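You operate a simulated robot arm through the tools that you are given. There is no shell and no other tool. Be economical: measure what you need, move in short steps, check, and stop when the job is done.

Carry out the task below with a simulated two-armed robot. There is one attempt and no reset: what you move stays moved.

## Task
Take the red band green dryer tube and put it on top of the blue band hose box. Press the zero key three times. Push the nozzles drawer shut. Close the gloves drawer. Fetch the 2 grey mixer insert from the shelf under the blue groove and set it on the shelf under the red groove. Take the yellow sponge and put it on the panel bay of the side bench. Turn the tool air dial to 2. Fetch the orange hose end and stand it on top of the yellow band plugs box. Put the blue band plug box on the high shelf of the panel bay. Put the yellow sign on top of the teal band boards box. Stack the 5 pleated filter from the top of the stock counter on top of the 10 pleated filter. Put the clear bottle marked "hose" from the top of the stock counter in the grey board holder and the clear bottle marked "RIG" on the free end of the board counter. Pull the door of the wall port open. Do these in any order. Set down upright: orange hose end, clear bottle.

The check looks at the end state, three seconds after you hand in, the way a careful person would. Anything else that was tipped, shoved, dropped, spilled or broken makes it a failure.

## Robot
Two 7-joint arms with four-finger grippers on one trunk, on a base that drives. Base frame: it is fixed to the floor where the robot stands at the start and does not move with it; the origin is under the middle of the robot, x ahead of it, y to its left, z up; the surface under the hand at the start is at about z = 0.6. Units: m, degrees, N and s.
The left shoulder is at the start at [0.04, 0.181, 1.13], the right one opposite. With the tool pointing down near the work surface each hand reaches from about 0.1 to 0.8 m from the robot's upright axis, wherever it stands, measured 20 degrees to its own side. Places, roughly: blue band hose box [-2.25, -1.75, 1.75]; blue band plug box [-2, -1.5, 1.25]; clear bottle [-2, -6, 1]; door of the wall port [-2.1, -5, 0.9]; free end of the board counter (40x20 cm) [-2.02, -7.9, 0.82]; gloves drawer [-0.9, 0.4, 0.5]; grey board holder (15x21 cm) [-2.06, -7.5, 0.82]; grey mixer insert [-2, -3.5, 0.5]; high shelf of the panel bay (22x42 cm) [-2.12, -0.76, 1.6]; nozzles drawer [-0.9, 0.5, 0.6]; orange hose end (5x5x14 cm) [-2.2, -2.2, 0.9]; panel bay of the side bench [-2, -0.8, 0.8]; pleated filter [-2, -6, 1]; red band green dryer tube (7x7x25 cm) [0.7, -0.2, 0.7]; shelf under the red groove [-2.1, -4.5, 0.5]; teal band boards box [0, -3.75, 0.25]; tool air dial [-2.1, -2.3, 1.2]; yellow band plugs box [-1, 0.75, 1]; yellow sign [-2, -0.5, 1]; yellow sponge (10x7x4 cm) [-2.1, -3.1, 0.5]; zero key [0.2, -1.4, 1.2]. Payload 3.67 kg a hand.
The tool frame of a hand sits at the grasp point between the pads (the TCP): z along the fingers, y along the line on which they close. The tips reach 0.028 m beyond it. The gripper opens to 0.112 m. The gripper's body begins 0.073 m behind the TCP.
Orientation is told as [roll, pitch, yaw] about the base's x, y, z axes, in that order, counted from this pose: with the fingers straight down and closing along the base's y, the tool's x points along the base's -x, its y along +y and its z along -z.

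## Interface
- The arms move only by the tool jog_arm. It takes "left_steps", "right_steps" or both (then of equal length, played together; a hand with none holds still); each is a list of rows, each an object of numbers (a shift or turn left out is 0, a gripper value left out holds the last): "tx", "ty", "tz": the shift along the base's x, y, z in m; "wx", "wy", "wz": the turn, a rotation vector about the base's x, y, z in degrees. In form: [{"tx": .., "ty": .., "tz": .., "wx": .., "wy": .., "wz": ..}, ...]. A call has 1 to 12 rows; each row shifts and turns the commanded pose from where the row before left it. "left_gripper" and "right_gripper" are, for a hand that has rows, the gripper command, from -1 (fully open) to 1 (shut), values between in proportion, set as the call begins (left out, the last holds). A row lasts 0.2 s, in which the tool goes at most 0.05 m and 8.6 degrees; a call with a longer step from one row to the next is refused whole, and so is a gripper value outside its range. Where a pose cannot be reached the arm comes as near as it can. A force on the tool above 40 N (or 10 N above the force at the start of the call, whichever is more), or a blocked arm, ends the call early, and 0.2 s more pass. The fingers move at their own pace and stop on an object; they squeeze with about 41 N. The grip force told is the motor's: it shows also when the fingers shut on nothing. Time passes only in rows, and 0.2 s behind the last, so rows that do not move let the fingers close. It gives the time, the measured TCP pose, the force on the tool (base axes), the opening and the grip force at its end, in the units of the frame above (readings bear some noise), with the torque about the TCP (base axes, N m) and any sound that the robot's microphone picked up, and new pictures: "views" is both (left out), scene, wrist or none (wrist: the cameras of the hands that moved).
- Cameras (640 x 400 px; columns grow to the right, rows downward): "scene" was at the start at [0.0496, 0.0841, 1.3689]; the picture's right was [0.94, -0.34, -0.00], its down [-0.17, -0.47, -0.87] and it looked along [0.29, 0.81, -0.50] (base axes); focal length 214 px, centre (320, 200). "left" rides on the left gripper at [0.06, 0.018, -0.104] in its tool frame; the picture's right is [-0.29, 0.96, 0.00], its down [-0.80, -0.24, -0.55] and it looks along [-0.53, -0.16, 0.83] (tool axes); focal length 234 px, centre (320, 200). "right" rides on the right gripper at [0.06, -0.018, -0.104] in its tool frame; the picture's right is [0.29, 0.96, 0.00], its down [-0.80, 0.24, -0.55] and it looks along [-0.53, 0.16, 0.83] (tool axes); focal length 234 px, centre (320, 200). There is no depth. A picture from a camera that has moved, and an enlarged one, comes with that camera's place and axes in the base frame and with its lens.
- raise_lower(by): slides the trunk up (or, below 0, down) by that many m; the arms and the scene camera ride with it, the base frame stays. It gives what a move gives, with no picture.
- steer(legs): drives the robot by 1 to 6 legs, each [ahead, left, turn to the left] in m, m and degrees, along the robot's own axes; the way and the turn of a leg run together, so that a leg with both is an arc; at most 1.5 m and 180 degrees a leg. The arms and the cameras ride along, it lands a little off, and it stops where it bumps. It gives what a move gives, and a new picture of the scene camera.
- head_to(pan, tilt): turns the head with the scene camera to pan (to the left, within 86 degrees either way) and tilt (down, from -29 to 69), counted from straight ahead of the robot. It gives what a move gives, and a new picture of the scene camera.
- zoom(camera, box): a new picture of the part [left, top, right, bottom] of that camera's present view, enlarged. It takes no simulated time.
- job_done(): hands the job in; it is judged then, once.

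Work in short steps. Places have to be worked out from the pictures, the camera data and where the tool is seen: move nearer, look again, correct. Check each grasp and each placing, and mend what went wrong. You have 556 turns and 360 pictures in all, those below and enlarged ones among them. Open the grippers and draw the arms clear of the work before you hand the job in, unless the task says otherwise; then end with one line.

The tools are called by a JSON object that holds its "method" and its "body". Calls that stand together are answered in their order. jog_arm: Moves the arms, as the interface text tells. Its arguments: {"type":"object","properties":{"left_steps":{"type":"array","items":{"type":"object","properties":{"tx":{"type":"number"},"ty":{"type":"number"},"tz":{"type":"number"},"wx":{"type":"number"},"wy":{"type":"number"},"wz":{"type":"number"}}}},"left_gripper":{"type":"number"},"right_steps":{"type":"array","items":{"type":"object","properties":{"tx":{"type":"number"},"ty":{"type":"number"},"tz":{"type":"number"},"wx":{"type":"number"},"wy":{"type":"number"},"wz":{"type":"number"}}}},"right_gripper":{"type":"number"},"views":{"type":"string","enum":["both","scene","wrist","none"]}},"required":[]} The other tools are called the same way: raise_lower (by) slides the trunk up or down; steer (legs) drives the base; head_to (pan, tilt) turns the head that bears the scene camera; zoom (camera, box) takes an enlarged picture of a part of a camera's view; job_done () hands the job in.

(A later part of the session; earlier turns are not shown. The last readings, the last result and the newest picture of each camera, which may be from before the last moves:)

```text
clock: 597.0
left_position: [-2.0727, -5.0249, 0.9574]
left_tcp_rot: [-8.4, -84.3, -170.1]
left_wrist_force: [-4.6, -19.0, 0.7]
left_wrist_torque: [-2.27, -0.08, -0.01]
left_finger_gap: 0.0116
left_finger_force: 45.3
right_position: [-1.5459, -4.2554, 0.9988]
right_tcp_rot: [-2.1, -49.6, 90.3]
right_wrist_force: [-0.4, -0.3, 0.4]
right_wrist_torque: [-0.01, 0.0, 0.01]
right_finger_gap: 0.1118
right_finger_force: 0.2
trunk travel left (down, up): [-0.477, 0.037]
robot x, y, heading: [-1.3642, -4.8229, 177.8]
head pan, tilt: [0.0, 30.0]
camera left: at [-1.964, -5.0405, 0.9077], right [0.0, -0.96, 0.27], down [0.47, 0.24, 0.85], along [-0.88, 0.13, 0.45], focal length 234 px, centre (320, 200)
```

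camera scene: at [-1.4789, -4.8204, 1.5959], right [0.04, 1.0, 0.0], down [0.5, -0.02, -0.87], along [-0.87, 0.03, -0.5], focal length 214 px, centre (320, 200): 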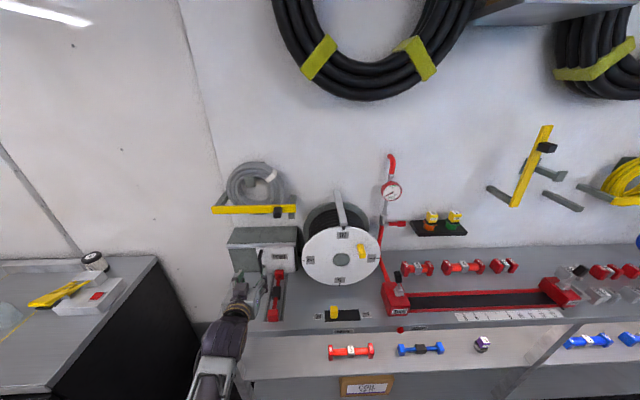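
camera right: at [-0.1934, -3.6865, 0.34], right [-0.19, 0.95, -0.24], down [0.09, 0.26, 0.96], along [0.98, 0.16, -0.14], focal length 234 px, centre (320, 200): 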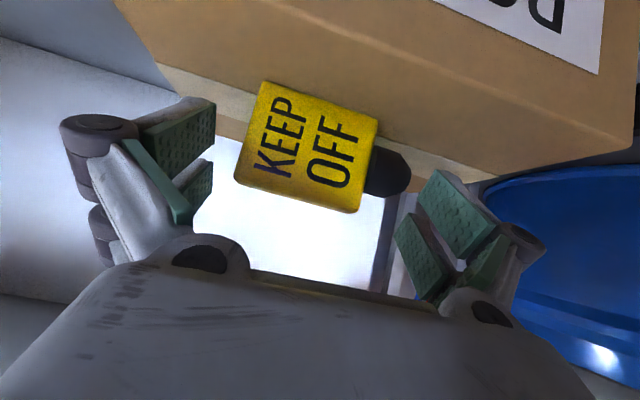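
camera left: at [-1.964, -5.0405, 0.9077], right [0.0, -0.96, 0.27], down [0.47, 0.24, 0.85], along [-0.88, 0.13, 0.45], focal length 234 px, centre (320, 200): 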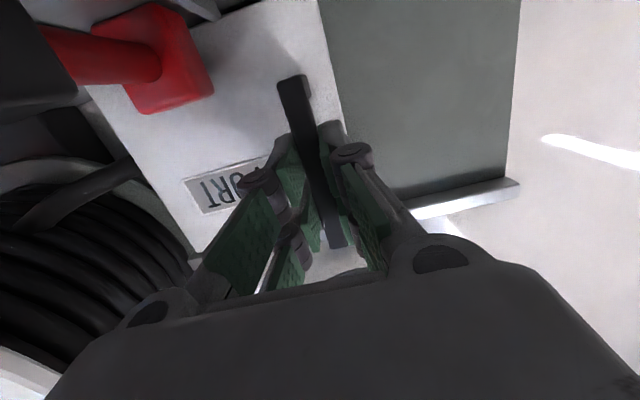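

Gripped. I try sliding the door left (-y) gently.

{"method": "jog_arm", "body": {"left_steps": [{"ty": -0.01}, {"ty": -0.01}, {"ty": -0.01}, {"ty": -0.01}, {}], "left_gripper": 1, "views": "wrist"}}

```text
clock: 598.2
left_position: [-2.0741, -5.0591, 0.957]
left_tcp_rot: [-10.8, -84.1, -168.0]
left_wrist_force: [-16.1, 0.9, -0.7]
left_wrist_torque: [-2.18, -0.17, 0.0]
left_finger_gap: 0.0119
left_finger_force: 44.9
right_position: [-1.5455, -4.2548, 0.9972]
right_tcp_rot: [-2.2, -49.7, 90.3]
right_wrist_force: [0.1, 0.3, 0.4]
right_wrist_torque: [0.03, 0.02, -0.01]
right_finger_gap: 0.112
right_finger_force: 0.0
trunk travel left (down, up): [-0.477, 0.037]
robot x, y, heading: [-1.3682, -4.8209, 177.7]
head pan, tilt: [0.0, 30.0]
camera left: at [-1.9639, -5.0753, 0.9079], right [-0.01, -0.96, 0.27], down [0.47, 0.23, 0.85], along [-0.88, 0.13, 0.45], focal length 234 px, centre (320, 200)
```

left: 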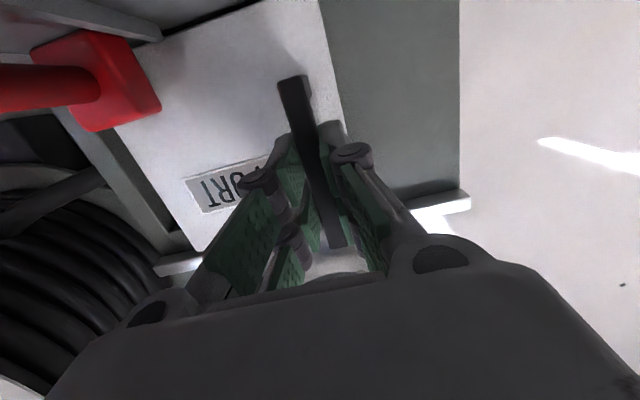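

It slides. I continue until it stops.

{"method": "jog_arm", "body": {"left_steps": [{"ty": -0.015, "tx": 0.001}, {"ty": -0.015, "tx": 0.001}, {"ty": -0.015}, {"ty": -0.015}, {"ty": -0.015}, {"ty": -0.015}, {"ty": -0.01}], "left_gripper": 1, "views": "wrist"}}

```text
clock: 599.6
left_position: [-2.0732, -5.1383, 0.9577]
left_tcp_rot: [-10.0, -84.0, -169.6]
left_wrist_force: [-16.9, 4.6, -1.9]
left_wrist_torque: [-2.3, -1.3, -0.04]
left_finger_gap: 0.012
left_finger_force: 45.2
right_position: [-1.5452, -4.2534, 0.9984]
right_tcp_rot: [-2.3, -49.6, 90.0]
right_wrist_force: [-0.7, 0.4, -0.1]
right_wrist_torque: [0.01, 0.01, 0.04]
right_finger_gap: 0.112
right_finger_force: 0.0
trunk travel left (down, up): [-0.477, 0.037]
robot x, y, heading: [-1.3636, -4.8228, 177.7]
head pan, tilt: [0.0, 30.0]
stopped in row 7 (left hand): the force on the tool passed its limit at 44 N (the readings are from after the stop); the commanded pose is now the measured one
camera left: at [-1.963, -5.1545, 0.908], right [-0.02, -0.96, 0.27], down [0.47, 0.23, 0.85], along [-0.88, 0.14, 0.45], focal length 234 px, centre (320, 200)
```

left: 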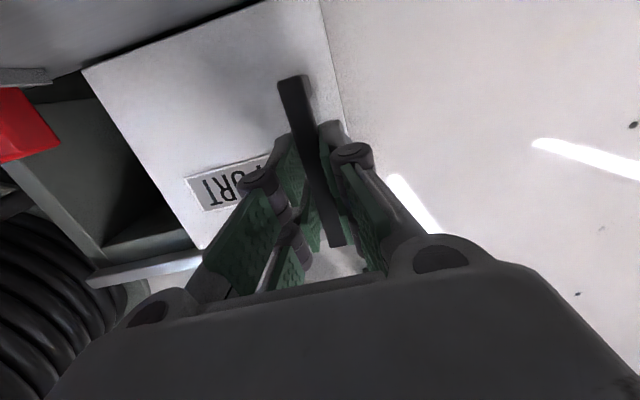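

The door is fully open (end stop reached). I release, retreat, and move on to the stock counter at y≈-6.

{"method": "jog_arm", "body": {"left_steps": [{}, {}, {"tx": 0.03}, {"tx": 0.04}, {"tx": 0.04, "tz": 0.02}, {"tx": 0.04, "tz": 0.03, "wy": -6}, {"tz": 0.03, "wy": -7}, {"tz": 0.03, "wy": -7}, {"tz": 0.03, "wy": -7}, {"tz": 0.03, "wy": -7}, {"wy": -7}], "left_gripper": -1, "views": "none"}}

{"method": "steer", "body": {"legs": [[-0.35, 0, 2], [0, 1.0, 0]]}}

{"method": "zoom", "body": {"camera": "scene", "box": [120, 180, 480, 380]}}

```text
clock: 602.0
left_position: [-1.9198, -5.139, 1.1284]
left_tcp_rot: [-0.8, -43.2, -178.2]
left_wrist_force: [0.6, -0.2, -0.6]
left_wrist_torque: [0.0, 0.0, -0.01]
left_finger_gap: 0.1122
left_finger_force: 0.1
right_position: [-1.544, -4.254, 0.9985]
right_tcp_rot: [-2.1, -49.7, 90.1]
right_wrist_force: [-0.1, 0.4, -0.3]
right_wrist_torque: [-0.01, -0.01, 0.0]
right_finger_gap: 0.1121
right_finger_force: 0.1
trunk travel left (down, up): [-0.477, 0.037]
robot x, y, heading: [-1.3662, -4.8248, 177.9]
head pan, tilt: [0.0, 30.0]
```

```text
clock: 609.4
left_position: [-1.5819, -6.1769, 1.1294]
left_tcp_rot: [-0.9, -43.4, -177.2]
left_wrist_force: [0.6, 0.0, -0.2]
left_wrist_torque: [0.0, 0.01, 0.01]
left_finger_gap: 0.1119
left_finger_force: 0.2
right_position: [-1.2218, -5.2858, 0.9977]
right_tcp_rot: [-2.1, -49.5, 91.1]
right_wrist_force: [-0.8, -0.7, 0.7]
right_wrist_torque: [0.03, -0.02, 0.01]
right_finger_gap: 0.1119
right_finger_force: 0.1
trunk travel left (down, up): [-0.477, 0.037]
robot x, y, heading: [-1.0354, -5.8507, 178.7]
head pan, tilt: [0.0, 30.0]
camera scene: at [-1.1491, -5.8511, 1.5958], right [0.03, 1.0, 0.0], down [0.5, -0.01, -0.87], along [-0.87, 0.02, -0.5], focal length 214 px, centre (320, 200)
```

scene: 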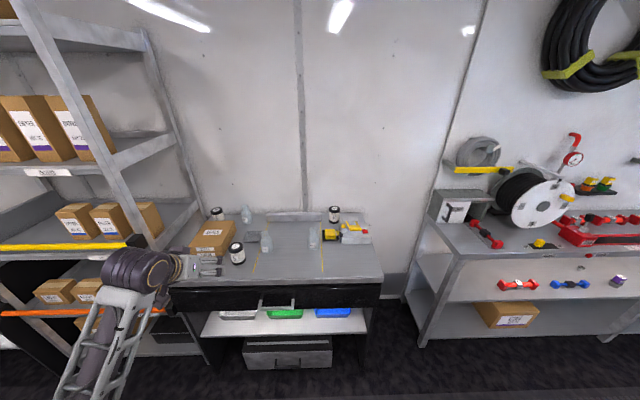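

```text
1.78 times, centred on (300, 280) of scene
camera zoom: at [-1.1491, -5.8511, 1.5958], right [0.03, 1.0, 0.0], down [0.5, -0.01, -0.87], along [-0.87, 0.02, -0.5], focal length 381 px, centre (356, 58)
```

zoom: 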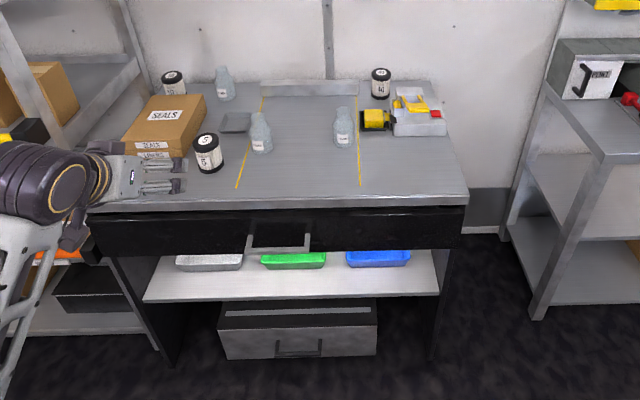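

Counter holds three round filters and three bottles. I enlarge to read labels.

{"method": "zoom", "body": {"camera": "scene", "box": [205, 198, 285, 268]}}

{"method": "zoom", "body": {"camera": "scene", "box": [280, 198, 360, 268]}}

```text
5.71 times, centred on (245, 233) of scene
camera zoom: at [-1.1491, -5.8511, 1.5958], right [0.03, 1.0, 0.0], down [0.5, -0.01, -0.87], along [-0.87, 0.02, -0.5], focal length 1226 px, centre (749, 11)
```

zoom: 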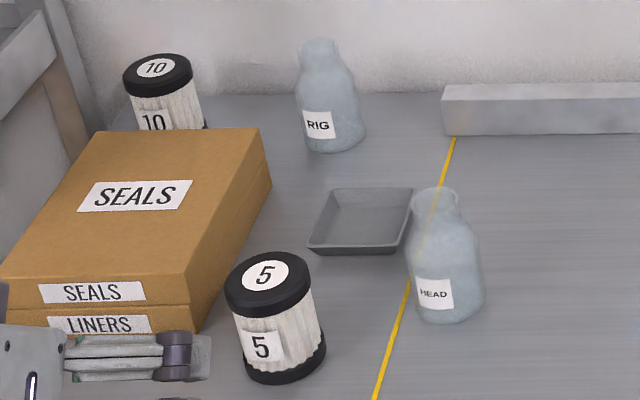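

```text
5.71 times, centred on (320, 233) of scene
camera zoom: at [-1.1491, -5.8511, 1.5958], right [0.03, 1.0, 0.0], down [0.5, -0.01, -0.87], along [-0.87, 0.02, -0.5], focal length 1226 px, centre (320, 11)
```

zoom: 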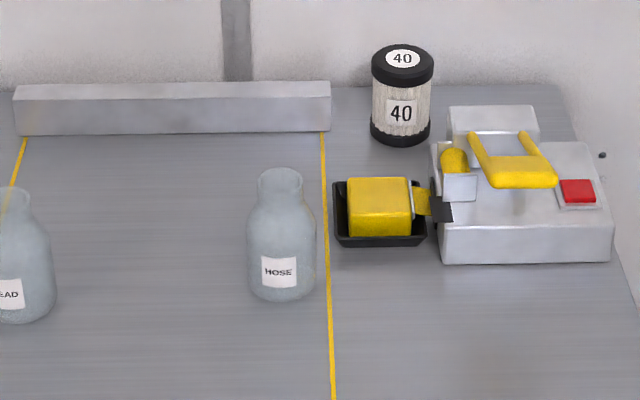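

Labels are clear: filter 5 at about (-1.855,-6.2), filter 10 behind at (-2.138,-6.388); bottles RIG, HEAD, HOSE. I set the left hand to a 60° pitch at z≈0.93 and approach filter 5.

{"method": "jog_arm", "body": {"left_steps": [{"wy": 6, "tz": -0.04}, {"wy": 6, "tz": -0.04}, {"wy": 5, "tz": -0.04}, {"tz": -0.04}, {"tz": -0.035}, {}], "left_gripper": -1, "views": "none"}}

{"method": "raise_lower", "body": {"by": -0.12}}

{"method": "jog_arm", "body": {"left_steps": [{"tz": 0.04}, {"tz": 0.04}, {"tz": 0.04}, {}], "left_gripper": -1, "views": "none"}}

{"method": "steer", "body": {"legs": [[0.13, 0.02, 0]]}}

{"method": "zoom", "body": {"camera": "left", "box": [0, 0, 640, 400]}}

```text
clock: 610.8
left_position: [-1.5818, -6.1759, 0.9346]
left_tcp_rot: [-2.6, -60.3, -175.8]
left_wrist_force: [0.4, 0.3, -0.6]
left_wrist_torque: [0.01, -0.04, -0.04]
left_finger_gap: 0.1121
left_finger_force: 0.2
right_position: [-1.2214, -5.287, 0.9975]
right_tcp_rot: [-2.1, -49.8, 91.0]
right_wrist_force: [0.0, 0.1, 0.3]
right_wrist_torque: [-0.01, 0.01, -0.03]
right_finger_gap: 0.1118
right_finger_force: 0.0
trunk travel left (down, up): [-0.477, 0.037]
robot x, y, heading: [-1.0384, -5.8542, 178.8]
head pan, tilt: [0.0, 30.0]
```

```text
clock: 612.3
left_position: [-1.5813, -6.1759, 0.8138]
left_tcp_rot: [-2.5, -60.3, -175.7]
left_wrist_force: [-0.5, -0.4, -0.9]
left_wrist_torque: [0.04, -0.01, -0.03]
left_finger_gap: 0.1121
left_finger_force: 0.0
right_position: [-1.2214, -5.2869, 0.8772]
right_tcp_rot: [-2.1, -49.8, 91.0]
right_wrist_force: [0.1, 0.5, 0.9]
right_wrist_torque: [0.03, 0.0, 0.01]
right_finger_gap: 0.112
right_finger_force: 0.1
trunk travel left (down, up): [-0.357, 0.157]
robot x, y, heading: [-1.0341, -5.8544, 178.8]
head pan, tilt: [0.0, 30.0]
```

```text
clock: 613.3
left_position: [-1.5813, -6.1758, 0.932]
left_tcp_rot: [-2.5, -60.5, -175.6]
left_wrist_force: [-0.1, 0.2, 0.3]
left_wrist_torque: [0.01, 0.02, 0.02]
left_finger_gap: 0.1118
left_finger_force: 0.1
right_position: [-1.2208, -5.2861, 0.8768]
right_tcp_rot: [-2.1, -49.7, 91.0]
right_wrist_force: [0.0, 0.0, 0.0]
right_wrist_torque: [-0.01, -0.01, 0.0]
right_finger_gap: 0.1122
right_finger_force: 0.0
trunk travel left (down, up): [-0.357, 0.157]
robot x, y, heading: [-1.0391, -5.8531, 178.4]
head pan, tilt: [0.0, 30.0]
```

```text
clock: 614.6
left_position: [-1.7099, -6.1916, 0.9304]
left_tcp_rot: [-2.5, -60.4, -175.8]
left_wrist_force: [0.2, -1.1, -0.3]
left_wrist_torque: [0.02, 0.0, -0.02]
left_finger_gap: 0.1119
left_finger_force: 0.0
right_position: [-1.3491, -5.3027, 0.8762]
right_tcp_rot: [-2.0, -49.6, 90.8]
right_wrist_force: [-0.7, -0.4, 0.9]
right_wrist_torque: [0.0, -0.02, 0.0]
right_finger_gap: 0.1116
right_finger_force: 0.0
trunk travel left (down, up): [-0.357, 0.157]
robot x, y, heading: [-1.167, -5.8686, 178.5]
head pan, tilt: [0.0, 30.0]
camera scene: at [-1.278, -5.8676, 1.4745], right [0.03, 1.0, 0.0], down [0.5, -0.01, -0.87], along [-0.87, 0.02, -0.5], focal length 214 px, centre (320, 200)
```

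scene: 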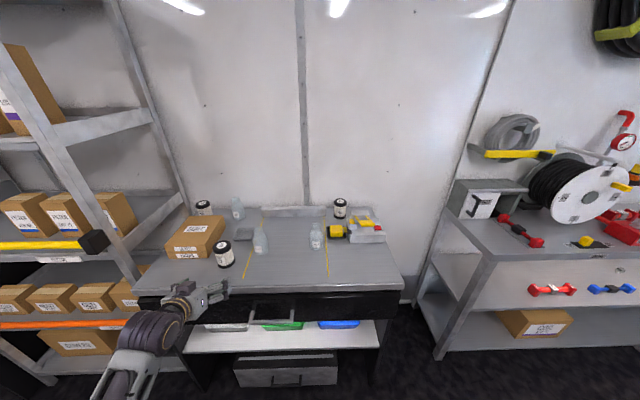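

```text
1.00 times, centred on (320, 200) of left (not enlarged: the box is as wide or as high as the picture)
camera zoom: at [-1.5901, -6.2063, 0.9306], right [-0.11, -0.97, 0.23], down [0.08, 0.22, 0.97], along [-0.99, 0.12, 0.05], focal length 234 px, centre (320, 200)
```

zoom: 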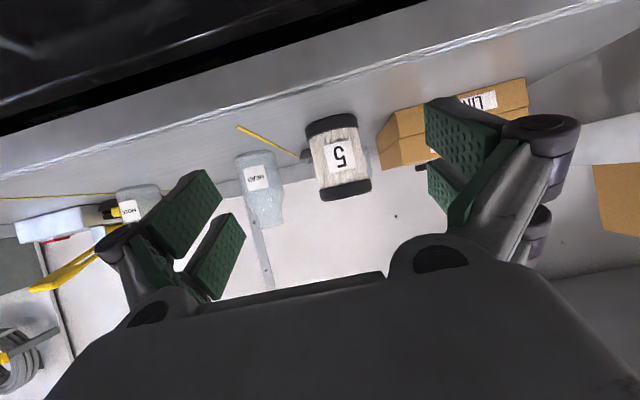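

Filter 5 centre about (-1.875,-6.21), z 0.85–0.942; the HEAD bottle is close on the right, so I narrow the opening, align and approach.

{"method": "jog_arm", "body": {"left_steps": [{"ty": -0.018, "tz": -0.025}, {}], "left_gripper": -0.72, "views": "none"}}

{"method": "steer", "body": {"legs": [[0.085, 0, 0]]}}

{"method": "zoom", "body": {"camera": "left", "box": [0, 0, 640, 400]}}

```text
clock: 615.2
left_position: [-1.712, -6.2092, 0.9049]
left_tcp_rot: [-2.5, -60.3, -175.9]
left_wrist_force: [0.5, -0.1, 0.0]
left_wrist_torque: [0.04, 0.04, 0.02]
left_finger_gap: 0.0962
left_finger_force: 0.1
right_position: [-1.3494, -5.3034, 0.8765]
right_tcp_rot: [-2.2, -49.5, 91.1]
right_wrist_force: [-0.8, 0.1, -1.0]
right_wrist_torque: [-0.03, -0.02, -0.03]
right_finger_gap: 0.1121
right_finger_force: 0.2
trunk travel left (down, up): [-0.357, 0.157]
robot x, y, heading: [-1.1697, -5.8694, 178.5]
head pan, tilt: [0.0, 30.0]
```

```text
clock: 616.2
left_position: [-1.7962, -6.2052, 0.9061]
left_tcp_rot: [-2.5, -60.3, -175.9]
left_wrist_force: [-1.1, -0.1, -0.4]
left_wrist_torque: [0.0, -0.05, 0.01]
left_finger_gap: 0.0964
left_finger_force: 0.0
right_position: [-1.4334, -5.2993, 0.8761]
right_tcp_rot: [-2.2, -49.7, 90.9]
right_wrist_force: [0.1, -0.6, -0.5]
right_wrist_torque: [0.01, -0.03, -0.03]
right_finger_gap: 0.1119
right_finger_force: 0.1
trunk travel left (down, up): [-0.357, 0.157]
robot x, y, heading: [-1.2525, -5.8676, 178.4]
head pan, tilt: [0.0, 30.0]
camera scene: at [-1.3636, -5.8649, 1.4744], right [0.03, 1.0, 0.0], down [0.5, -0.02, -0.87], along [-0.86, 0.03, -0.5], focal length 214 px, centre (320, 200)
```

scene: 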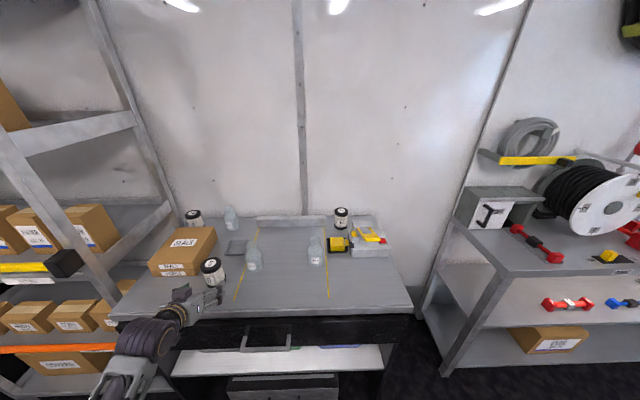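

```text
1.00 times, centred on (320, 200) of left (not enlarged: the box is as wide or as high as the picture)
camera zoom: at [-1.6767, -6.2204, 0.905], right [-0.11, -0.97, 0.23], down [0.08, 0.22, 0.97], along [-0.99, 0.13, 0.05], focal length 234 px, centre (320, 200)
```

zoom: 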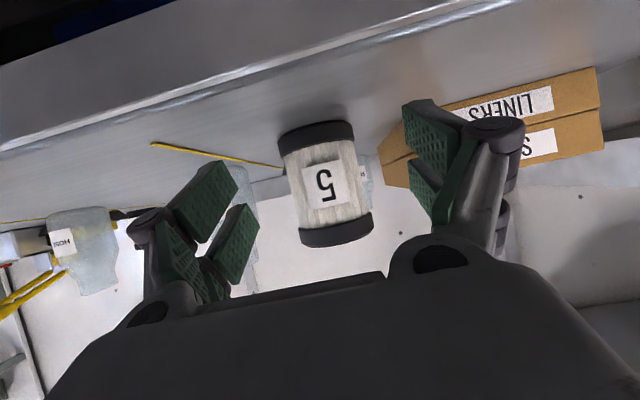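

Filter is centred, about 0.11 m ahead. I advance 10 cm.

{"method": "jog_arm", "body": {"left_steps": [{"tx": -0.03, "ty": -0.001}, {"tx": -0.03, "ty": -0.001}, {"tx": -0.03, "ty": -0.001}, {"tx": -0.012}, {}], "left_gripper": -0.72, "views": "wrist"}}

```text
clock: 617.5
left_position: [-1.8985, -6.2082, 0.9059]
left_tcp_rot: [-2.4, -60.3, -176.0]
left_wrist_force: [-0.4, 0.1, -0.3]
left_wrist_torque: [0.04, -0.02, 0.0]
left_finger_gap: 0.0963
left_finger_force: 0.2
right_position: [-1.4324, -5.3008, 0.8765]
right_tcp_rot: [-2.0, -49.6, 90.8]
right_wrist_force: [-0.5, 0.3, -0.7]
right_wrist_torque: [-0.02, -0.02, -0.01]
right_finger_gap: 0.1122
right_finger_force: 0.2
trunk travel left (down, up): [-0.357, 0.157]
robot x, y, heading: [-1.2499, -5.8651, 178.3]
head pan, tilt: [0.0, 30.0]
camera left: at [-1.7776, -6.2228, 0.9051], right [-0.11, -0.97, 0.23], down [0.08, 0.22, 0.97], along [-0.99, 0.13, 0.05], focal length 234 px, centre (320, 200)
```

left: 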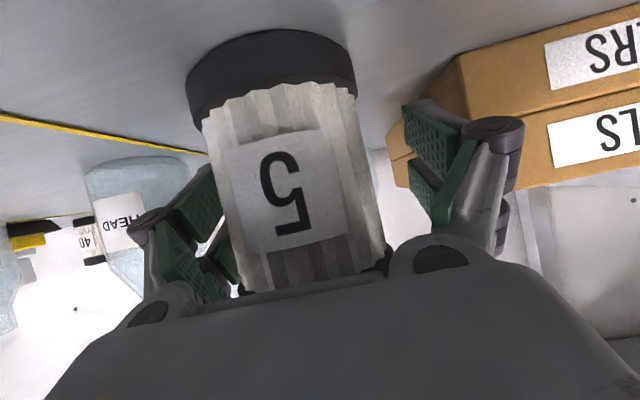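

The filter is within the fingers but 1.2 cm toward the right one (+y). I shift and close.

{"method": "jog_arm", "body": {"left_steps": [{"ty": 0.012, "tx": 0.006}, {}], "left_gripper": -0.72, "views": "none"}}

{"method": "jog_arm", "body": {"left_steps": [{}, {}, {}], "left_gripper": 1, "views": "none"}}

{"method": "raise_lower", "body": {"by": 0.14}}

{"method": "zoom", "body": {"camera": "left", "box": [0, 0, 640, 400]}}

```text
clock: 618.0
left_position: [-1.8922, -6.1964, 0.9063]
left_tcp_rot: [-2.6, -60.4, -175.9]
left_wrist_force: [-0.5, 0.5, -0.6]
left_wrist_torque: [-0.01, 0.02, 0.0]
left_finger_gap: 0.0965
left_finger_force: 0.1
right_position: [-1.4317, -5.2996, 0.8764]
right_tcp_rot: [-2.1, -49.7, 90.7]
right_wrist_force: [0.2, 0.6, 1.1]
right_wrist_torque: [0.02, -0.01, -0.02]
right_finger_gap: 0.1118
right_finger_force: 0.0
trunk travel left (down, up): [-0.357, 0.157]
robot x, y, heading: [-1.249, -5.8646, 178.4]
head pan, tilt: [0.0, 30.0]
```

```text
clock: 618.9
left_position: [-1.8917, -6.1951, 0.9058]
left_tcp_rot: [-2.5, -60.4, -175.9]
left_wrist_force: [1.1, -0.2, 1.2]
left_wrist_torque: [-0.11, -0.05, 0.03]
left_finger_gap: 0.0587
left_finger_force: 40.6
right_position: [-1.4319, -5.2998, 0.8766]
right_tcp_rot: [-2.1, -49.6, 90.8]
right_wrist_force: [-0.2, -0.6, 0.0]
right_wrist_torque: [0.01, -0.01, -0.04]
right_finger_gap: 0.112
right_finger_force: 0.0
trunk travel left (down, up): [-0.357, 0.157]
robot x, y, heading: [-1.2489, -5.8658, 178.4]
head pan, tilt: [0.0, 30.0]
```

```text
clock: 620.5
left_position: [-1.8922, -6.1958, 1.0462]
left_tcp_rot: [-2.5, -60.4, -176.0]
left_wrist_force: [0.0, 0.3, -0.6]
left_wrist_torque: [0.05, 0.0, -0.02]
left_finger_gap: 0.0587
left_finger_force: 41.2
right_position: [-1.4321, -5.2998, 1.0176]
right_tcp_rot: [-2.2, -49.6, 90.8]
right_wrist_force: [-0.1, 0.2, -0.4]
right_wrist_torque: [0.0, -0.03, 0.02]
right_finger_gap: 0.1121
right_finger_force: 0.0
trunk travel left (down, up): [-0.497, 0.017]
robot x, y, heading: [-1.2478, -5.862, 178.5]
head pan, tilt: [0.0, 30.0]
```

```text
1.00 times, centred on (320, 200) of left (not enlarged: the box is as wide or as high as the picture)
camera zoom: at [-1.7717, -6.2112, 1.046], right [-0.11, -0.97, 0.23], down [0.08, 0.22, 0.97], along [-0.99, 0.13, 0.05], focal length 234 px, centre (320, 200)
```

zoom: 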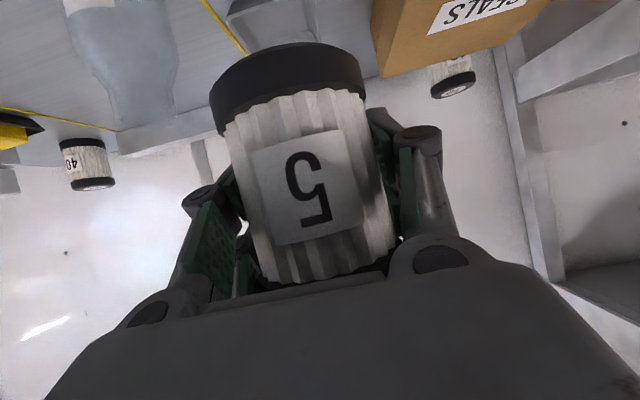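

Filter 5 is held. Filter 10's top is at about (-2.18,-6.411), z≈0.942. I shift left 0.217 m and 6 cm closer.

{"method": "steer", "body": {"legs": [[0, 0.215, 0], [0.065, 0, 0]]}}

{"method": "jog_arm", "body": {"left_steps": [{"tx": -0.035}, {"tx": -0.035}, {"tx": -0.035}, {"tx": -0.035}, {"tx": -0.03}, {}], "left_gripper": 1, "views": "wrist"}}

```text
clock: 622.8
left_position: [-1.9586, -6.4088, 1.0502]
left_tcp_rot: [-2.5, -60.5, -176.1]
left_wrist_force: [1.0, 0.0, -1.1]
left_wrist_torque: [-0.02, 0.06, 0.03]
left_finger_gap: 0.0586
left_finger_force: 41.2
right_position: [-1.4978, -5.5137, 1.0178]
right_tcp_rot: [-1.8, -49.6, 90.5]
right_wrist_force: [0.9, -0.6, -0.1]
right_wrist_torque: [0.0, 0.03, 0.02]
right_finger_gap: 0.1121
right_finger_force: 0.0
trunk travel left (down, up): [-0.497, 0.017]
robot x, y, heading: [-1.3168, -6.0801, 178.2]
head pan, tilt: [0.0, 30.0]
camera scene: at [-1.4269, -6.078, 1.6158], right [0.03, 1.0, 0.0], down [0.5, -0.02, -0.87], along [-0.87, 0.03, -0.5], focal length 214 px, centre (320, 200)
```

scene: 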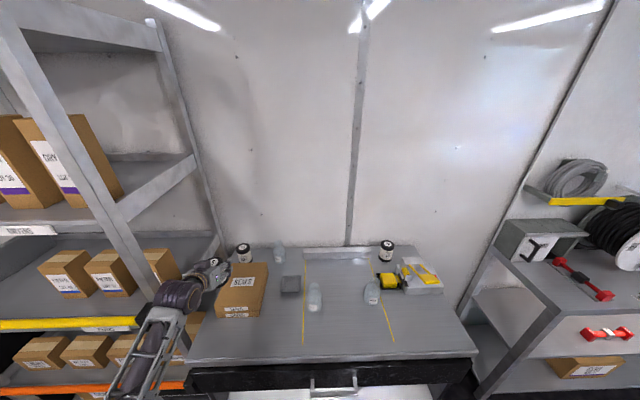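

```text
clock: 624.2
left_position: [-2.1334, -6.4087, 1.0479]
left_tcp_rot: [-2.5, -60.4, -176.0]
left_wrist_force: [0.1, -1.1, -1.7]
left_wrist_torque: [-0.02, 0.04, 0.02]
left_finger_gap: 0.0585
left_finger_force: 41.3
right_position: [-1.5006, -5.5141, 1.0181]
right_tcp_rot: [-2.2, -49.8, 90.8]
right_wrist_force: [0.5, -0.4, -0.4]
right_wrist_torque: [0.02, 0.01, 0.03]
right_finger_gap: 0.1121
right_finger_force: 0.1
trunk travel left (down, up): [-0.497, 0.017]
robot x, y, heading: [-1.3219, -6.0789, 178.1]
head pan, tilt: [0.0, 30.0]
camera left: at [-2.0126, -6.4244, 1.0477], right [-0.11, -0.97, 0.23], down [0.08, 0.22, 0.97], along [-0.99, 0.13, 0.05], focal length 234 px, centre (320, 200)
```

left: 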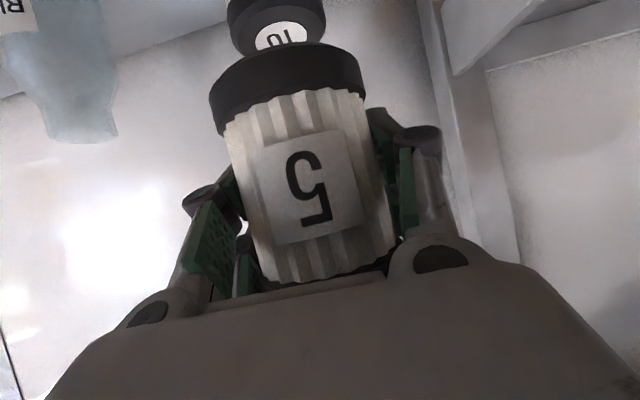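

Filter 10's top centre: (-2.178,-6.402); filter 5's bottom is at (-2.12,-6.409,0.992). I move 5.8 cm further and 0.6 cm right, then lower to contact.

{"method": "jog_arm", "body": {"left_steps": [{"tx": -0.03, "ty": 0.003}, {"tx": -0.028, "ty": 0.003}, {"tz": -0.02}, {"tz": -0.012}, {}], "left_gripper": 1, "views": "wrist"}}

```text
clock: 625.4
left_position: [-2.1903, -6.4023, 1.0144]
left_tcp_rot: [-2.5, -60.4, -176.1]
left_wrist_force: [0.7, -0.1, -0.6]
left_wrist_torque: [0.01, 0.01, 0.02]
left_finger_gap: 0.0586
left_finger_force: 40.8
right_position: [-1.5008, -5.5135, 1.0169]
right_tcp_rot: [-2.2, -49.6, 90.8]
right_wrist_force: [0.9, -0.2, 0.1]
right_wrist_torque: [0.0, 0.02, 0.0]
right_finger_gap: 0.1119
right_finger_force: 0.2
trunk travel left (down, up): [-0.497, 0.017]
robot x, y, heading: [-1.3187, -6.0809, 178.0]
head pan, tilt: [0.0, 30.0]
camera left: at [-2.0707, -6.4178, 1.0141], right [-0.11, -0.97, 0.23], down [0.08, 0.22, 0.97], along [-0.99, 0.13, 0.05], focal length 234 px, centre (320, 200)
```

left: 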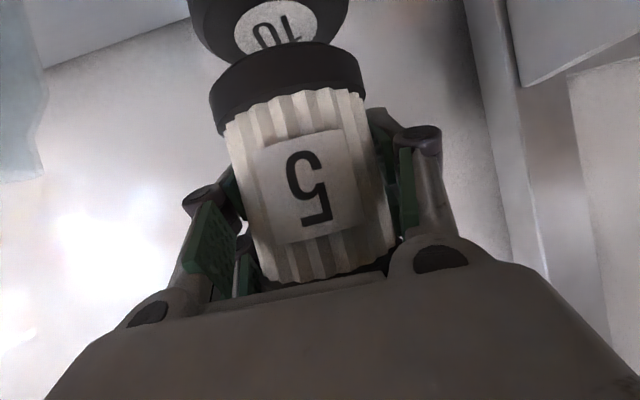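

Aligned within ~3 mm. I lower the remaining ~2.5 cm to contact.

{"method": "jog_arm", "body": {"left_steps": [{"ty": 0.003, "tz": -0.01}, {"tz": -0.008}, {"tz": -0.004}, {"tz": -0.003}, {"tz": -0.003}], "left_gripper": 1, "views": "none"}}

```text
clock: 626.6
left_position: [-2.1891, -6.3994, 0.994]
left_tcp_rot: [-2.3, -61.0, -176.2]
left_wrist_force: [-1.7, -2.3, 22.6]
left_wrist_torque: [-0.7, -0.72, -0.06]
left_finger_gap: 0.0588
left_finger_force: 40.8
right_position: [-1.4984, -5.5128, 1.0171]
right_tcp_rot: [-2.0, -49.7, 90.7]
right_wrist_force: [0.5, -1.2, 0.6]
right_wrist_torque: [0.0, -0.02, -0.01]
right_finger_gap: 0.1121
right_finger_force: 0.1
trunk travel left (down, up): [-0.497, 0.017]
robot x, y, heading: [-1.3215, -6.0814, 178.3]
head pan, tilt: [0.0, 30.0]
```

Contact with 22 N. I ease up slightly, open partway, and check.

{"method": "jog_arm", "body": {"left_steps": [{"tz": 0.002}, {}], "left_gripper": 1, "views": "none"}}

{"method": "jog_arm", "body": {"left_steps": [{}, {}, {}], "left_gripper": -0.8, "views": "wrist"}}

```text
clock: 627.2
left_position: [-2.1895, -6.4007, 0.9941]
left_tcp_rot: [-2.4, -60.8, -176.3]
left_wrist_force: [-4.4, -2.2, 25.2]
left_wrist_torque: [-0.76, -0.27, -0.19]
left_finger_gap: 0.0585
left_finger_force: 40.6
right_position: [-1.4987, -5.514, 1.0174]
right_tcp_rot: [-2.0, -49.8, 90.6]
right_wrist_force: [0.1, -0.6, 0.4]
right_wrist_torque: [-0.02, -0.03, 0.03]
right_finger_gap: 0.112
right_finger_force: 0.1
trunk travel left (down, up): [-0.497, 0.017]
robot x, y, heading: [-1.3203, -6.0782, 178.0]
head pan, tilt: [0.0, 30.0]
```

```text
clock: 628.0
left_position: [-2.1905, -6.4015, 0.9869]
left_tcp_rot: [-2.5, -60.4, -176.0]
left_wrist_force: [-0.5, -0.6, -0.6]
left_wrist_torque: [0.01, 0.0, 0.04]
left_finger_gap: 0.1008
left_finger_force: 0.1
right_position: [-1.5014, -5.5131, 1.0161]
right_tcp_rot: [-2.1, -49.7, 90.9]
right_wrist_force: [0.0, -0.8, 0.6]
right_wrist_torque: [0.01, 0.01, 0.03]
right_finger_gap: 0.1119
right_finger_force: 0.0
trunk travel left (down, up): [-0.497, 0.017]
robot x, y, heading: [-1.3198, -6.0817, 178.3]
head pan, tilt: [0.0, 30.0]
camera left: at [-2.0696, -6.4163, 0.9868], right [-0.11, -0.97, 0.23], down [0.08, 0.22, 0.97], along [-0.99, 0.13, 0.05], focal length 234 px, centre (320, 200)
```

left: 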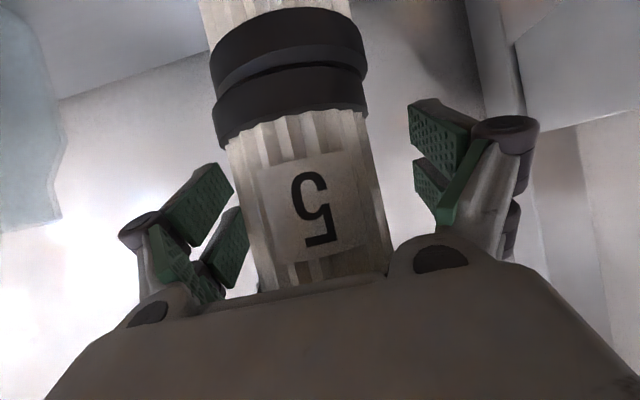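

Neatly stacked. I withdraw, then go for the HOSE bottle at about (-1.955,-5.865).

{"method": "jog_arm", "body": {"left_steps": [{"tx": 0.025, "tz": 0.012}, {"tx": 0.03, "tz": 0.015}, {"tx": 0.035, "tz": 0.02}, {"tx": 0.035, "tz": 0.02}, {"tx": 0.035}, {"tx": 0.035}, {"tx": 0.035}, {"tx": 0.035}], "left_gripper": -0.8, "views": "none"}}

{"method": "steer", "body": {"legs": [[-0.2, 0, 1.7], [0, -0.55, 0]]}}

{"method": "jog_arm", "body": {"left_steps": [{"tz": -0.04}, {"tz": -0.04}, {"tz": -0.035}, {}], "left_gripper": -0.8, "views": "wrist"}}

```text
clock: 629.8
left_position: [-1.9242, -6.4009, 1.0577]
left_tcp_rot: [-2.5, -60.4, -176.1]
left_wrist_force: [0.2, 0.2, -0.3]
left_wrist_torque: [-0.02, 0.01, 0.03]
left_finger_gap: 0.1007
left_finger_force: 0.1
right_position: [-1.5, -5.5133, 1.0185]
right_tcp_rot: [-1.8, -49.6, 90.7]
right_wrist_force: [-0.4, 0.5, -0.4]
right_wrist_torque: [-0.04, 0.04, 0.0]
right_finger_gap: 0.1121
right_finger_force: 0.1
trunk travel left (down, up): [-0.497, 0.017]
robot x, y, heading: [-1.3211, -6.0826, 178.1]
head pan, tilt: [0.0, 30.0]
```

```text
clock: 634.2
left_position: [-1.7161, -5.8893, 1.0574]
left_tcp_rot: [-2.6, -60.3, -174.4]
left_wrist_force: [0.0, -0.2, 0.2]
left_wrist_torque: [0.01, 0.03, -0.03]
left_finger_gap: 0.1007
left_finger_force: 0.0
right_position: [-1.3175, -4.9901, 1.018]
right_tcp_rot: [-2.1, -49.6, 92.5]
right_wrist_force: [-0.4, 0.1, -0.1]
right_wrist_torque: [0.01, 0.0, -0.01]
right_finger_gap: 0.1119
right_finger_force: 0.1
trunk travel left (down, up): [-0.497, 0.017]
robot x, y, heading: [-1.1198, -5.5538, 180.0]
head pan, tilt: [0.0, 30.0]
camera scene: at [-1.2312, -5.5529, 1.6154], right [0.0, 1.0, 0.0], down [0.5, 0.0, -0.87], along [-0.87, 0.0, -0.5], focal length 214 px, centre (320, 200)
```

scene: 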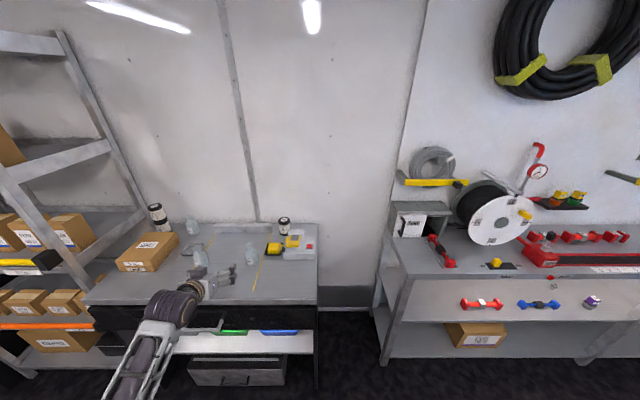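

```text
clock: 635.2
left_position: [-1.7155, -5.8909, 0.9426]
left_tcp_rot: [-2.5, -60.4, -174.4]
left_wrist_force: [0.0, -0.8, -0.1]
left_wrist_torque: [-0.02, 0.02, -0.02]
left_finger_gap: 0.101
left_finger_force: 0.0
right_position: [-1.316, -4.9896, 1.0176]
right_tcp_rot: [-2.0, -49.7, 92.4]
right_wrist_force: [-0.1, -0.5, -1.0]
right_wrist_torque: [0.02, -0.04, 0.02]
right_finger_gap: 0.1121
right_finger_force: 0.0
trunk travel left (down, up): [-0.497, 0.017]
robot x, y, heading: [-1.1173, -5.5529, 180.1]
head pan, tilt: [0.0, 30.0]
camera left: at [-1.5941, -5.9028, 0.9418], right [-0.08, -0.97, 0.23], down [0.07, 0.22, 0.97], along [-0.99, 0.1, 0.05], focal length 234 px, centre (320, 200)
```

left: 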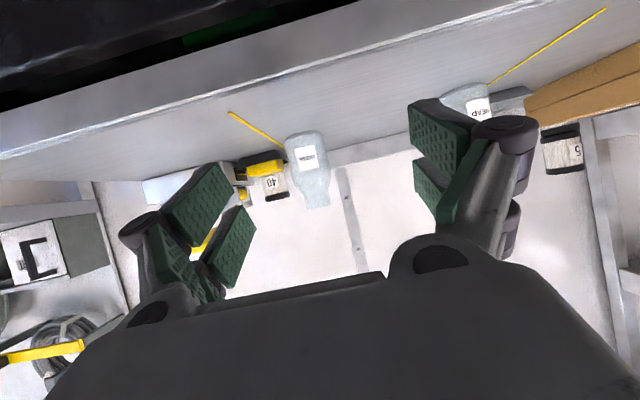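

HOSE bottle at (-1.955,-5.862). I narrow the opening, align, and approach.

{"method": "jog_arm", "body": {"left_steps": [{"tz": -0.035}, {}], "left_gripper": -0.6, "views": "none"}}

{"method": "steer", "body": {"legs": [[0.15, -0.029, 0]]}}

{"method": "zoom", "body": {"camera": "left", "box": [0, 0, 640, 400]}}

```text
clock: 635.8
left_position: [-1.7159, -5.8915, 0.9088]
left_tcp_rot: [-2.5, -60.4, -174.4]
left_wrist_force: [-0.9, 0.7, -0.2]
left_wrist_torque: [0.01, 0.03, -0.03]
left_finger_gap: 0.0898
left_finger_force: 0.1
right_position: [-1.315, -4.9888, 1.0172]
right_tcp_rot: [-2.2, -49.6, 92.4]
right_wrist_force: [0.0, 0.0, 0.1]
right_wrist_torque: [-0.05, 0.01, 0.03]
right_finger_gap: 0.1121
right_finger_force: 0.1
trunk travel left (down, up): [-0.497, 0.017]
robot x, y, heading: [-1.1201, -5.5485, 179.9]
head pan, tilt: [0.0, 30.0]
```

```text
clock: 637.2
left_position: [-1.8669, -5.8607, 0.9088]
left_tcp_rot: [-2.5, -60.5, -174.3]
left_wrist_force: [0.4, 0.7, 0.4]
left_wrist_torque: [0.0, 0.01, -0.02]
left_finger_gap: 0.0897
left_finger_force: 0.0
right_position: [-1.4676, -4.959, 1.0181]
right_tcp_rot: [-2.0, -49.7, 92.2]
right_wrist_force: [0.5, -0.5, 0.0]
right_wrist_torque: [0.0, 0.0, 0.0]
right_finger_gap: 0.112
right_finger_force: 0.1
trunk travel left (down, up): [-0.497, 0.017]
robot x, y, heading: [-1.2702, -5.5199, 180.0]
head pan, tilt: [0.0, 30.0]
camera scene: at [-1.3817, -5.5228, 1.6156], right [0.0, 1.0, 0.0], down [0.5, 0.0, -0.87], along [-0.87, 0.0, -0.5], focal length 214 px, centre (320, 200)
```

scene: 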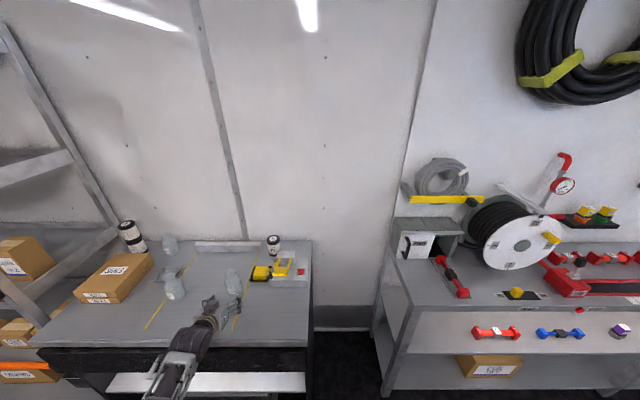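

```text
1.00 times, centred on (320, 200) of left (not enlarged: the box is as wide or as high as the picture)
camera zoom: at [-1.7458, -5.8729, 0.908], right [-0.08, -0.97, 0.23], down [0.08, 0.22, 0.97], along [-0.99, 0.1, 0.05], focal length 234 px, centre (320, 200)
```

zoom: 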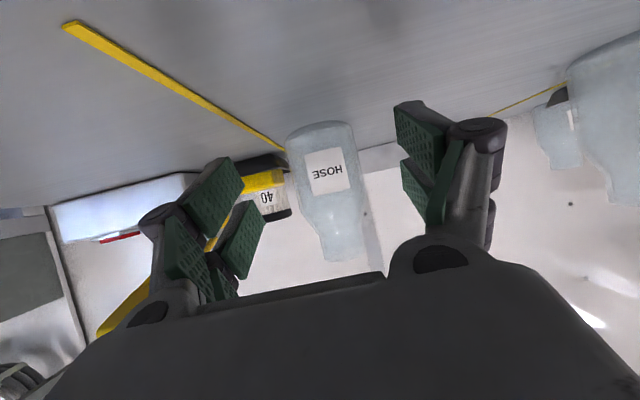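

Centred. I advance 9 cm and close.

{"method": "jog_arm", "body": {"left_steps": [{"tx": -0.03}, {"tx": -0.03}, {"tx": -0.025, "ty": -0.001}, {}], "left_gripper": -0.6, "views": "none"}}

{"method": "jog_arm", "body": {"left_steps": [{}, {}, {}], "left_gripper": 1, "views": "wrist"}}

```text
clock: 638.2
left_position: [-1.9518, -5.8619, 0.9107]
left_tcp_rot: [-2.6, -60.4, -174.3]
left_wrist_force: [0.5, 0.2, -0.4]
left_wrist_torque: [0.01, 0.0, -0.02]
left_finger_gap: 0.0895
left_finger_force: 0.1
right_position: [-1.4695, -4.9594, 1.0179]
right_tcp_rot: [-2.1, -49.6, 92.4]
right_wrist_force: [0.3, -0.5, 0.6]
right_wrist_torque: [-0.02, 0.01, 0.03]
right_finger_gap: 0.1118
right_finger_force: 0.1
trunk travel left (down, up): [-0.497, 0.017]
robot x, y, heading: [-1.2738, -5.5221, 179.8]
head pan, tilt: [0.0, 30.0]
```

```text
clock: 639.0
left_position: [-1.9532, -5.8636, 0.9101]
left_tcp_rot: [-2.5, -60.3, -174.4]
left_wrist_force: [-0.7, -0.3, 0.3]
left_wrist_torque: [-0.05, -0.03, 0.07]
left_finger_gap: 0.0572
left_finger_force: 41.3
right_position: [-1.4698, -4.9583, 1.0172]
right_tcp_rot: [-2.2, -49.6, 92.6]
right_wrist_force: [0.2, -0.8, 0.6]
right_wrist_torque: [-0.03, 0.01, 0.0]
right_finger_gap: 0.1121
right_finger_force: 0.1
trunk travel left (down, up): [-0.497, 0.017]
robot x, y, heading: [-1.2703, -5.522, 180.1]
head pan, tilt: [0.0, 30.0]
camera left: at [-1.832, -5.8741, 0.9087], right [-0.08, -0.97, 0.23], down [0.07, 0.22, 0.97], along [-0.99, 0.1, 0.05], focal length 234 px, centre (320, 200)
```

left: 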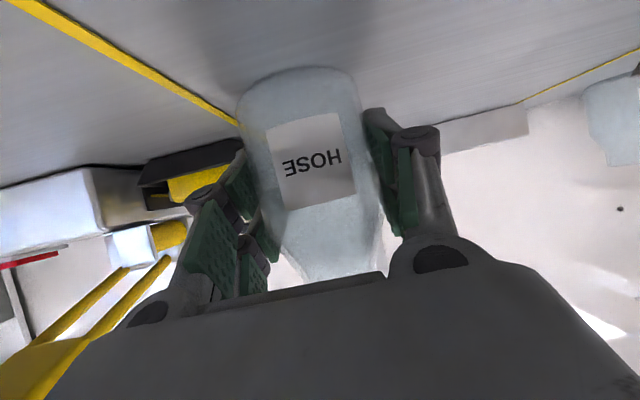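

Gripped (57 mm). I lift, back out, and travel to the board counter at y≈-7.5.

{"method": "jog_arm", "body": {"left_steps": [{"tz": 0.03}, {"tz": 0.04}, {"tz": 0.04}, {"tx": 0.04}, {"tx": 0.04}, {"tx": 0.04}, {}], "left_gripper": 1, "views": "none"}}

{"method": "steer", "body": {"legs": [[-0.35, 0, 0], [0, 0.85, 0], [0, 0.8, 0]]}}

{"method": "zoom", "body": {"camera": "scene", "box": [60, 190, 420, 390]}}

```text
clock: 640.6
left_position: [-1.8327, -5.8606, 1.0184]
left_tcp_rot: [-2.5, -60.3, -174.3]
left_wrist_force: [-0.1, 0.1, -0.8]
left_wrist_torque: [-0.06, 0.03, -0.02]
left_finger_gap: 0.0574
left_finger_force: 41.2
right_position: [-1.4715, -4.9599, 1.0167]
right_tcp_rot: [-2.2, -49.5, 92.3]
right_wrist_force: [-0.4, -0.8, 0.0]
right_wrist_torque: [-0.04, 0.01, 0.0]
right_finger_gap: 0.112
right_finger_force: 0.0
trunk travel left (down, up): [-0.497, 0.017]
robot x, y, heading: [-1.2746, -5.523, 179.8]
head pan, tilt: [0.0, 30.0]
```

```text
clock: 651.2
left_position: [-1.4871, -7.5173, 1.0186]
left_tcp_rot: [-2.4, -60.3, -174.5]
left_wrist_force: [-0.8, -0.2, -0.3]
left_wrist_torque: [0.0, -0.02, -0.01]
left_finger_gap: 0.057
left_finger_force: 41.7
right_position: [-1.1222, -6.6173, 1.0168]
right_tcp_rot: [-2.1, -49.6, 92.4]
right_wrist_force: [0.1, -1.0, 0.5]
right_wrist_torque: [0.02, -0.04, -0.01]
right_finger_gap: 0.1119
right_finger_force: 0.0
trunk travel left (down, up): [-0.497, 0.017]
robot x, y, heading: [-0.9286, -7.1824, 179.5]
head pan, tilt: [0.0, 30.0]
camera scene: at [-1.0388, -7.18, 1.6154], right [0.0, 1.0, 0.0], down [0.5, 0.0, -0.87], along [-0.87, 0.0, -0.5], focal length 214 px, centre (320, 200)
```

scene: 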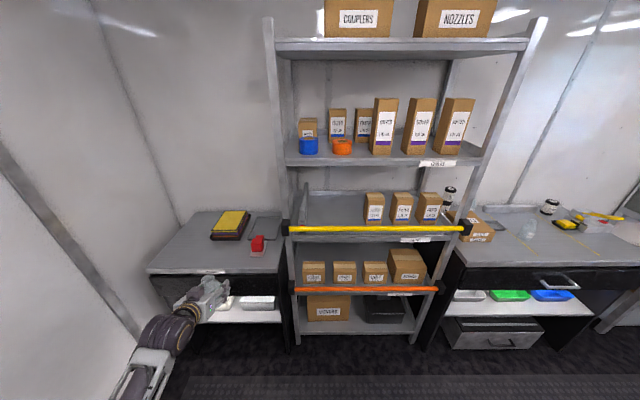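

```text
1.78 times, centred on (240, 290) of scene
camera zoom: at [-1.0388, -7.18, 1.6154], right [0.0, 1.0, 0.0], down [0.5, 0.0, -0.87], along [-0.87, 0.0, -0.5], focal length 381 px, centre (462, 40)
```

zoom: 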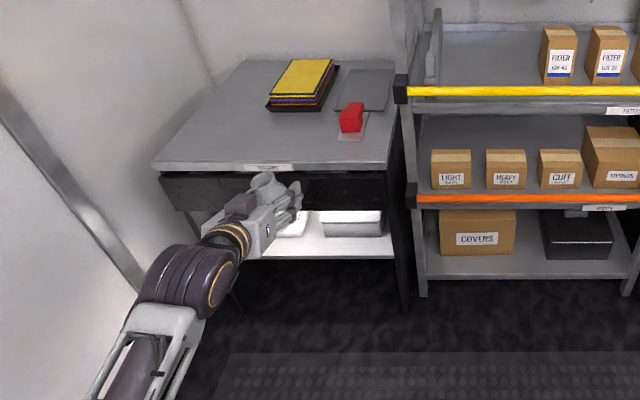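

The grey board holder (empty tray) is at about (-2.07,-7.505). I drive in and extend over it.

{"method": "steer", "body": {"legs": [[0.34, -0.01, 0]]}}

{"method": "jog_arm", "body": {"left_steps": [{"tx": -0.04}, {"tx": -0.04}, {"tx": -0.04}, {"tx": -0.04}, {"tx": -0.035}, {"tx": -0.03}, {}], "left_gripper": 1, "views": "wrist"}}

```text
clock: 653.5
left_position: [-1.826, -7.5067, 1.0188]
left_tcp_rot: [-2.5, -60.4, -174.6]
left_wrist_force: [-0.7, -0.7, -0.6]
left_wrist_torque: [0.0, 0.01, -0.01]
left_finger_gap: 0.0571
left_finger_force: 40.8
right_position: [-1.462, -6.6063, 1.0178]
right_tcp_rot: [-2.0, -49.6, 92.3]
right_wrist_force: [0.0, -0.3, -0.3]
right_wrist_torque: [-0.02, -0.03, 0.01]
right_finger_gap: 0.112
right_finger_force: 0.1
trunk travel left (down, up): [-0.497, 0.017]
robot x, y, heading: [-1.2688, -7.1669, 179.8]
head pan, tilt: [0.0, 30.0]
camera scene: at [-1.3779, -7.169, 1.6155], right [0.01, 1.0, 0.0], down [0.5, 0.0, -0.87], along [-0.87, 0.0, -0.5], focal length 214 px, centre (320, 200)
```

scene: 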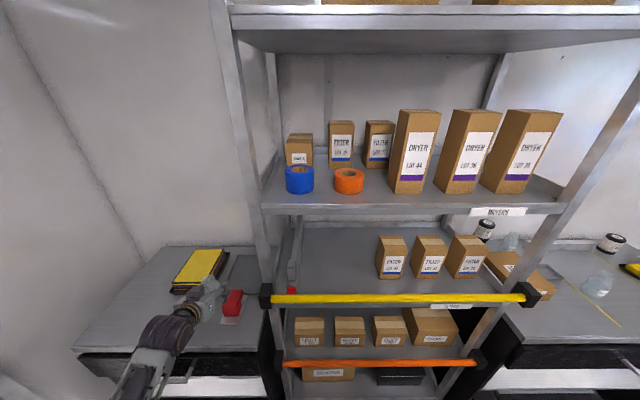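

```text
clock: 655.1
left_position: [-2.0538, -7.5049, 1.0184]
left_tcp_rot: [-2.5, -60.4, -174.7]
left_wrist_force: [0.0, -0.2, -0.5]
left_wrist_torque: [0.01, 0.0, 0.01]
left_finger_gap: 0.0572
left_finger_force: 41.1
right_position: [-1.461, -6.6064, 1.0183]
right_tcp_rot: [-2.3, -49.6, 92.1]
right_wrist_force: [-0.2, -0.2, -1.0]
right_wrist_torque: [0.01, 0.07, 0.0]
right_finger_gap: 0.1121
right_finger_force: 0.1
trunk travel left (down, up): [-0.497, 0.017]
robot x, y, heading: [-1.2671, -7.1669, 179.6]
head pan, tilt: [0.0, 30.0]
camera left: at [-1.9325, -7.5174, 1.0174], right [-0.09, -0.97, 0.23], down [0.08, 0.22, 0.97], along [-0.99, 0.1, 0.05], focal length 234 px, centre (320, 200)
```

left: 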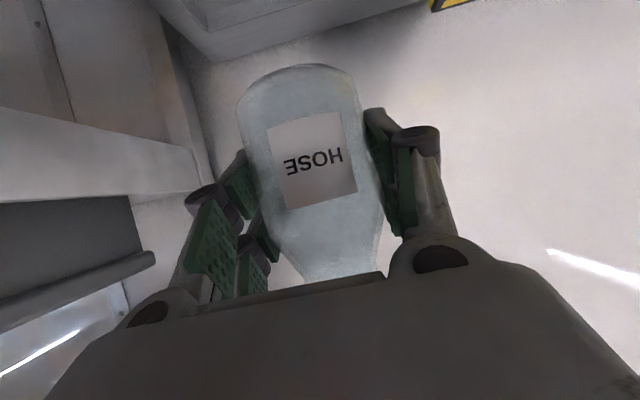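

The camera block under the hand would meet the red item if I lower here, so I extend 3.6 cm further (bottle still inside the tray), then lower.

{"method": "jog_arm", "body": {"left_steps": [{"tx": -0.036}, {"tz": -0.03}, {"tz": -0.03}, {"tz": -0.03}, {"tz": -0.015}, {"tz": -0.008}, {"tz": -0.006}], "left_gripper": 1, "views": "wrist"}}

```text
clock: 656.7
left_position: [-2.0869, -7.5069, 0.8975]
left_tcp_rot: [-2.4, -60.3, -174.7]
left_wrist_force: [0.4, -0.4, -0.2]
left_wrist_torque: [-0.04, -0.01, 0.0]
left_finger_gap: 0.0569
left_finger_force: 40.8
right_position: [-1.4632, -6.6054, 1.0179]
right_tcp_rot: [-2.1, -49.5, 92.3]
right_wrist_force: [-0.2, -0.7, 0.3]
right_wrist_torque: [0.01, -0.01, -0.01]
right_finger_gap: 0.112
right_finger_force: 0.2
trunk travel left (down, up): [-0.497, 0.017]
robot x, y, heading: [-1.2655, -7.1691, 179.6]
head pan, tilt: [0.0, 30.0]
camera left: at [-1.9673, -7.5178, 0.8979], right [-0.09, -0.97, 0.23], down [0.07, 0.22, 0.97], along [-0.99, 0.1, 0.05], focal length 234 px, centre (320, 200)
```

left: 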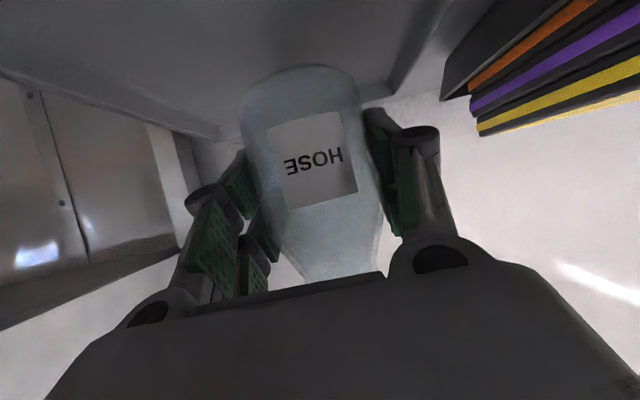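

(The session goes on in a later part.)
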